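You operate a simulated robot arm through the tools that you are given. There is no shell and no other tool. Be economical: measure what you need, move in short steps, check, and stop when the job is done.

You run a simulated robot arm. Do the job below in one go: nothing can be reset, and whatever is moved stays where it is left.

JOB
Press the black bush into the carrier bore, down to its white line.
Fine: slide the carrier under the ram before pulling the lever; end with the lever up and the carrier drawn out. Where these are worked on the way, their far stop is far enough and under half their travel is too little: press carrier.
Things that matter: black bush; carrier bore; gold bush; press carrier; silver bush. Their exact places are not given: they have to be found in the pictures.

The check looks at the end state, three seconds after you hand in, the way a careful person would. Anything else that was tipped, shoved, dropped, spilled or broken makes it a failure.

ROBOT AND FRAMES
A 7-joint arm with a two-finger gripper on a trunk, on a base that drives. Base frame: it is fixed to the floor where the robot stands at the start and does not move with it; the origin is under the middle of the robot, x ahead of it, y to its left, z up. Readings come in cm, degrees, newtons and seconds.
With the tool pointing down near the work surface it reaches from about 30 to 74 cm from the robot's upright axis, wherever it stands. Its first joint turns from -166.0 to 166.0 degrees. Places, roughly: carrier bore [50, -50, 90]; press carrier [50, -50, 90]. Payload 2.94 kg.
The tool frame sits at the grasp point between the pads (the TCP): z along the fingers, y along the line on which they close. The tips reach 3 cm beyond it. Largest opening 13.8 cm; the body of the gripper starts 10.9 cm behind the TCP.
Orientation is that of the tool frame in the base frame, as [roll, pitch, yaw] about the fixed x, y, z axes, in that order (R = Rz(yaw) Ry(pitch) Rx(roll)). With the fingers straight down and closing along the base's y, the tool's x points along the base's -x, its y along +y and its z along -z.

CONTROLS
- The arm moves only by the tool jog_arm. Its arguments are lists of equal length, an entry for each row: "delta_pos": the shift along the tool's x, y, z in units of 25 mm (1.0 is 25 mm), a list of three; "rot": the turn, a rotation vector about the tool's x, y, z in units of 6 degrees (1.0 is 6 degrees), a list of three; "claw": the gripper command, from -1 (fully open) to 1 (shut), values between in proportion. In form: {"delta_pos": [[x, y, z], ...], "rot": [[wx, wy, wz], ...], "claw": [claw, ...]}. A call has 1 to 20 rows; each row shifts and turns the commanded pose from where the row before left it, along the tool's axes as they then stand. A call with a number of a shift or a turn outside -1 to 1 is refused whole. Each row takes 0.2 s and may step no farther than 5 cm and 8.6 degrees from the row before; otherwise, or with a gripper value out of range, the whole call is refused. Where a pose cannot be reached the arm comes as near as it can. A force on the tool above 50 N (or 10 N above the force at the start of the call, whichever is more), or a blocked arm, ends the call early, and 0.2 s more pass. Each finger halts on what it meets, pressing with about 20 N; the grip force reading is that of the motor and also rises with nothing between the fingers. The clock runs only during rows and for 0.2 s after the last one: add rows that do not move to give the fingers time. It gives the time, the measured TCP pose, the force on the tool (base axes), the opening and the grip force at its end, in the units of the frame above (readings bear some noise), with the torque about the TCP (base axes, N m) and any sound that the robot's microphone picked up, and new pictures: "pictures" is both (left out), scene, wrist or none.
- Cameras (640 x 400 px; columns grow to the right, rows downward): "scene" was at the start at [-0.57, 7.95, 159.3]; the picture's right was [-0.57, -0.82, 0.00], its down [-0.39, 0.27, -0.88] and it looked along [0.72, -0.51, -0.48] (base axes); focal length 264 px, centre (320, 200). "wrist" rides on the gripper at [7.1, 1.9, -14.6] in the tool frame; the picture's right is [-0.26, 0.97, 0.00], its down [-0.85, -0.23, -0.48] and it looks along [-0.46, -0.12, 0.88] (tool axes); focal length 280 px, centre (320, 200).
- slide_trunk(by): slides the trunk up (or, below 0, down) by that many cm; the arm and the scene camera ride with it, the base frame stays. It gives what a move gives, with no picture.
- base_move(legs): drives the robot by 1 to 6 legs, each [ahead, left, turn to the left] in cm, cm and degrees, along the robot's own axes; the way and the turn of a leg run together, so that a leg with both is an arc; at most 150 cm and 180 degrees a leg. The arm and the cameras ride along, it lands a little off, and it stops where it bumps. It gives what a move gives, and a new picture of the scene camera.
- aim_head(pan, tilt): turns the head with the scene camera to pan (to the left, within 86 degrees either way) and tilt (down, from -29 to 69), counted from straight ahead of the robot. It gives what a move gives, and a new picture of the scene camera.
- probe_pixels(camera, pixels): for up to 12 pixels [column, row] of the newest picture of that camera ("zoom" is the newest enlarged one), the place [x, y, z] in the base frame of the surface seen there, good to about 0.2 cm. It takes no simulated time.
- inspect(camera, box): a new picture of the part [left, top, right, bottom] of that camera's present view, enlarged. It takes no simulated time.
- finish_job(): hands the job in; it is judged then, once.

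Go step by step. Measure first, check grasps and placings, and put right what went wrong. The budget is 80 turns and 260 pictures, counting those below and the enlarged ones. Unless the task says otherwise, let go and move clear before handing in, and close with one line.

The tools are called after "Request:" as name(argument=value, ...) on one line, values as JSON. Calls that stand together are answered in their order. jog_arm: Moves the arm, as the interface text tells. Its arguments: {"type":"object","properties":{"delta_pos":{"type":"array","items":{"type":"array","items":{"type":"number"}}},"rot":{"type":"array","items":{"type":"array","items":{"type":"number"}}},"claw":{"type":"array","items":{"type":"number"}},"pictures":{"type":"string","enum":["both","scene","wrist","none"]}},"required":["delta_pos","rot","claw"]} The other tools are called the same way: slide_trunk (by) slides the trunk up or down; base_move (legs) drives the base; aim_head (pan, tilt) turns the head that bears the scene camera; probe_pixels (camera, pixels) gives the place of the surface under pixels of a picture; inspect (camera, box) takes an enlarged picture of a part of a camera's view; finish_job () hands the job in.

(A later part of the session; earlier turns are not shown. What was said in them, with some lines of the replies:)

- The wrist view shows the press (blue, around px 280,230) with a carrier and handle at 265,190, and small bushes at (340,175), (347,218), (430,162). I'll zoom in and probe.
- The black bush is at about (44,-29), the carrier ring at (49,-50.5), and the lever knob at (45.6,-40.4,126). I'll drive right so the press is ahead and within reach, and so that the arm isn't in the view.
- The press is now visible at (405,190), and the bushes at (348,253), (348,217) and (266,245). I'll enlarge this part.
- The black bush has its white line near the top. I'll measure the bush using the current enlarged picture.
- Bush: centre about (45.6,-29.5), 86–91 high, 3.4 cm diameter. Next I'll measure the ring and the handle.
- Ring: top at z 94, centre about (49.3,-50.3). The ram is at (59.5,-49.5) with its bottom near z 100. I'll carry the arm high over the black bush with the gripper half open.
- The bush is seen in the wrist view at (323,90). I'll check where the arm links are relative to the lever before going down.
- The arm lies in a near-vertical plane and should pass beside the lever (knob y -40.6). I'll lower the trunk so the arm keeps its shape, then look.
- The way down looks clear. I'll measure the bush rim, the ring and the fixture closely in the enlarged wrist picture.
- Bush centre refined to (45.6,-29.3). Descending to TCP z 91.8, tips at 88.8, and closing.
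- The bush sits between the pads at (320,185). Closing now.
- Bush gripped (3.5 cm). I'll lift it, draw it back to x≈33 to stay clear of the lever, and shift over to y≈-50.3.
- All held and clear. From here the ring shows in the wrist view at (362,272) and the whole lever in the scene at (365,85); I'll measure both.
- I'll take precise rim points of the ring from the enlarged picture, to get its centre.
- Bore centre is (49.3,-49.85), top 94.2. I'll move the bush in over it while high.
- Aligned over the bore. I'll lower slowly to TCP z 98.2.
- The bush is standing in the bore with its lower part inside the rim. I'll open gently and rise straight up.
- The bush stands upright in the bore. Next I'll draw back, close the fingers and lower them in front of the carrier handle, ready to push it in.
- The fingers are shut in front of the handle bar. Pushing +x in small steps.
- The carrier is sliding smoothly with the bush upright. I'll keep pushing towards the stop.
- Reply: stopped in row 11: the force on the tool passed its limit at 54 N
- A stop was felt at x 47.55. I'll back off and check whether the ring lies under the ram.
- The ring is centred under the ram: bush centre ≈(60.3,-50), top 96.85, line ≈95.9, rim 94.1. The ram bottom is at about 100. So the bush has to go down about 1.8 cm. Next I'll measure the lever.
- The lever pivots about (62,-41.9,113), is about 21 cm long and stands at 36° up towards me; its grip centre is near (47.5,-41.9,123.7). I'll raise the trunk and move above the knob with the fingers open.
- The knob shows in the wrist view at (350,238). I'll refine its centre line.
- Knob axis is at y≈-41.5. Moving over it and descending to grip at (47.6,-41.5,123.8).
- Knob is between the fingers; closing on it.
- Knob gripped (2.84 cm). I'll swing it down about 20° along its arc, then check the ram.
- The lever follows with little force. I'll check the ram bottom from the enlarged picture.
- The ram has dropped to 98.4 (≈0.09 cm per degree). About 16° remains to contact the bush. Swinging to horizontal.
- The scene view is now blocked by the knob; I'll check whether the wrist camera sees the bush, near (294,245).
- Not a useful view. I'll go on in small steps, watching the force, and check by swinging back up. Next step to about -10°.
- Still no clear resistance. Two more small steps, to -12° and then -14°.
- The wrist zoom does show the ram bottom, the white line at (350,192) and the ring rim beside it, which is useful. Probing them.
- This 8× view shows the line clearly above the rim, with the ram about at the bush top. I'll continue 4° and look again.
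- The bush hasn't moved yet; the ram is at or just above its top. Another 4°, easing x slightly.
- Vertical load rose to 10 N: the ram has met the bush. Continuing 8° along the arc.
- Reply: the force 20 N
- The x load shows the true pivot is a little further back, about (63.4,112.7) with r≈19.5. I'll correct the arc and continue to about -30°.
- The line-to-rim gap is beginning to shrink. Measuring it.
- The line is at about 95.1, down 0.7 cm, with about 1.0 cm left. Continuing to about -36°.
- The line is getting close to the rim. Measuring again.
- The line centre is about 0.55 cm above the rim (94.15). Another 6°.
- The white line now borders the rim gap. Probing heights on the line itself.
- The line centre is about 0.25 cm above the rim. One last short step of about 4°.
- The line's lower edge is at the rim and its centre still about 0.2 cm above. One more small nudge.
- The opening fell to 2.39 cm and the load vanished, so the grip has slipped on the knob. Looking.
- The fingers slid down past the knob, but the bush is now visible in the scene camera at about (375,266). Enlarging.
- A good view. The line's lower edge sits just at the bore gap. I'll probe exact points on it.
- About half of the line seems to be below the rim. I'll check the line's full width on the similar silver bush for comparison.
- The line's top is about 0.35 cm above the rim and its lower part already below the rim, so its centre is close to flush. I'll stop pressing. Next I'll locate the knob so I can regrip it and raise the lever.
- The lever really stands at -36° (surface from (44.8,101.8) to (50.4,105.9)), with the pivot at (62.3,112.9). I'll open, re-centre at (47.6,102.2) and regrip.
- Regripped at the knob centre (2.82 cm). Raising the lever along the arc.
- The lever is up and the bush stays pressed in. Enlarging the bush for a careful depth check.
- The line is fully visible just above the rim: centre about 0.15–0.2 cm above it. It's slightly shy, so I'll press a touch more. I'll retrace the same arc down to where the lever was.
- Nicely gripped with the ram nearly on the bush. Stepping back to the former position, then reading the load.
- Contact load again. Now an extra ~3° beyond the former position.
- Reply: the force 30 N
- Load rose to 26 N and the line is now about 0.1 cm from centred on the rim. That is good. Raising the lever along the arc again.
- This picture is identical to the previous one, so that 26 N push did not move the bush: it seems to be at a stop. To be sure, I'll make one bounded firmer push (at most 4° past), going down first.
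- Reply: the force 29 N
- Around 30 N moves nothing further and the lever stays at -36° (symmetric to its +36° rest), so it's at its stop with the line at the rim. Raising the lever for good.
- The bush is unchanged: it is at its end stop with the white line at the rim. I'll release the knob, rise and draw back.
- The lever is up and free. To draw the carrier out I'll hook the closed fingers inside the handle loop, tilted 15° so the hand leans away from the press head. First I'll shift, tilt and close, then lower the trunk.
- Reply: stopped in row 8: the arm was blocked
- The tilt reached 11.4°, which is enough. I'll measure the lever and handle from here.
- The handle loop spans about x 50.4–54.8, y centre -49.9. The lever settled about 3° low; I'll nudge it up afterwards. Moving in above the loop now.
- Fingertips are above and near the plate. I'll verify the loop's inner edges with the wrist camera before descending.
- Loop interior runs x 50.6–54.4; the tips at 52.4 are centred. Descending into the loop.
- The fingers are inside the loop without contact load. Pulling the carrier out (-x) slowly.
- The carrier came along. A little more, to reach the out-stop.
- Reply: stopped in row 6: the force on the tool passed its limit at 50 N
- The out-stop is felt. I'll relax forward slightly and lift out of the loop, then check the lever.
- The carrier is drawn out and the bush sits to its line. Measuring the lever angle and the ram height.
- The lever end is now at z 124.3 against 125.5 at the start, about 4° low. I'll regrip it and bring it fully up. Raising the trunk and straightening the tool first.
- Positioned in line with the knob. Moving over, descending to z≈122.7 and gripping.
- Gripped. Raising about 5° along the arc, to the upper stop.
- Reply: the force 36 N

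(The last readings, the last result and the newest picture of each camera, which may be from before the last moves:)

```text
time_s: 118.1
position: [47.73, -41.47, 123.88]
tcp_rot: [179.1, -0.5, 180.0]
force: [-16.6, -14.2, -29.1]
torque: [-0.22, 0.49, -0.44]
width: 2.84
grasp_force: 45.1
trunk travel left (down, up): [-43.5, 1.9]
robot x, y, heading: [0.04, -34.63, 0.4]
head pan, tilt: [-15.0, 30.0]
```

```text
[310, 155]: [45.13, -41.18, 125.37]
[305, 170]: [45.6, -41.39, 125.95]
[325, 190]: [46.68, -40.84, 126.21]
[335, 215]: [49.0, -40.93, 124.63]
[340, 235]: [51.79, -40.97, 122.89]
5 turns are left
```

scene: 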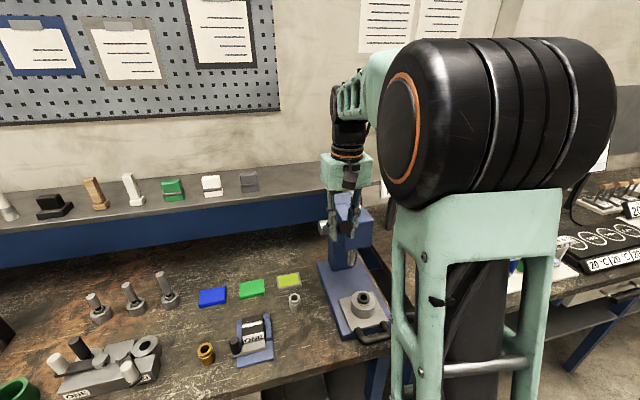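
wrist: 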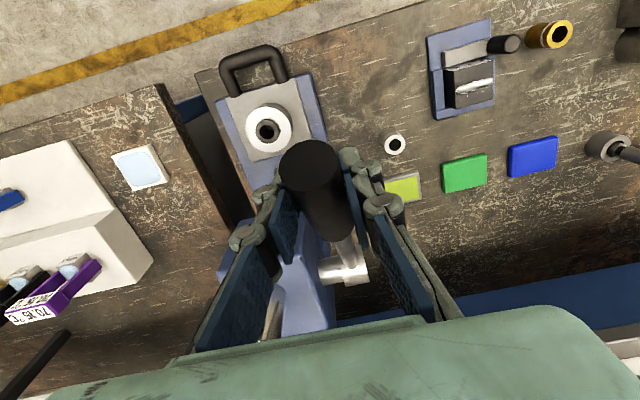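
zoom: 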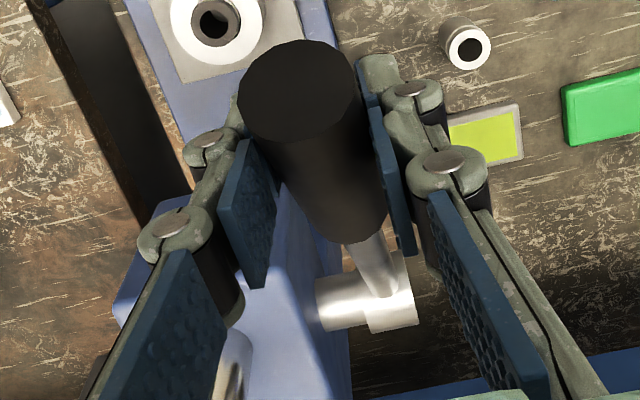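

The lever is at its upper stop (end at z 125.4). With few turns left, I'll release, rise clear and draw back.

Request:
jog_arm(delta_pos=[[0, 0, 0], [0, 0, 0], [0, 0, 0], [0, 0, 0], [0, 0, -0.8], [0, 0, -0.8], [0, 0, -0.8], [0, 0, -0.8], [0.9, 0, 0], [0.9, 0, 0], [0.9, 0, 0], [0.9, 0, 0], [0.9, 0, 0], [0, 0, 0]], rot=[[0, 0, 0], [0, 0, 0], [0, 0, 0], [0, 0, 0], [0, 0, 0], [0, 0, 0], [0, 0, 0], [0, 0, 0], [0, 0, 0], [0, 0, 0], [0, 0, 0], [0, 0, 0], [0, 0, 0], [0, 0, 0]], claw=[0, 0, 0, 0, 0, 0, 0, 0, 0, 0, 0, 0, 0, 0])

Request:
probe_pixels(camera="wrist", pixels=[[340, 225], [345, 215], [350, 225], [345, 235]])

```text
time_s: 121.1
position: [36.77, -41.44, 132.17]
tcp_rot: [179.2, 0.0, -180.0]
force: [0.7, -0.3, -0.1]
torque: [-0.02, -0.01, 0.02]
width: 6.89
grasp_force: 0.1
trunk travel left (down, up): [-43.5, 1.9]
robot x, y, heading: [0.37, -34.4, 0.3]
head pan, tilt: [-15.0, 30.0]
```

scene: 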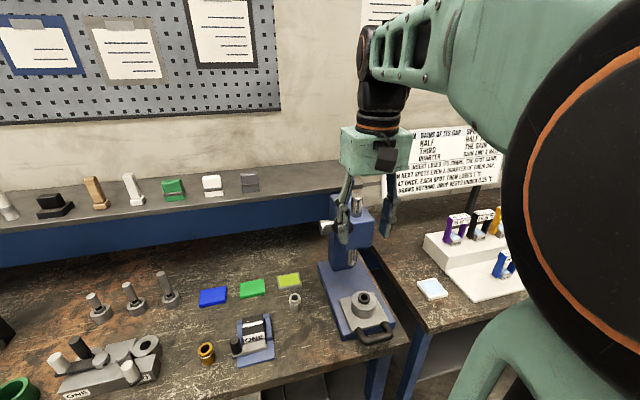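
wrist: 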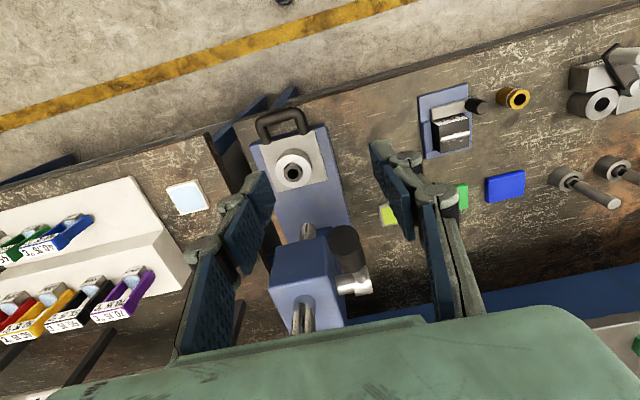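

```text
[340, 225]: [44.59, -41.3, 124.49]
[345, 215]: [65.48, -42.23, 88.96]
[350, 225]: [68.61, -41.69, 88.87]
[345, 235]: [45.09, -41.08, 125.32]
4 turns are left
```

The lever end is back at (45.1, 125.3), its starting height. The carrier is drawn out, the bush is pressed to its line, the arm is clear and nothing else has been disturbed. Handing in.

Request:
finish_job()

```text
The job is handed in.
```

I pressed the black bush into the carrier bore until it stopped: the white line's lower edge is level with the rim and its centre about 0.15 cm above. The lever is up, the carrier is drawn out to its stop, and the arm is clear.
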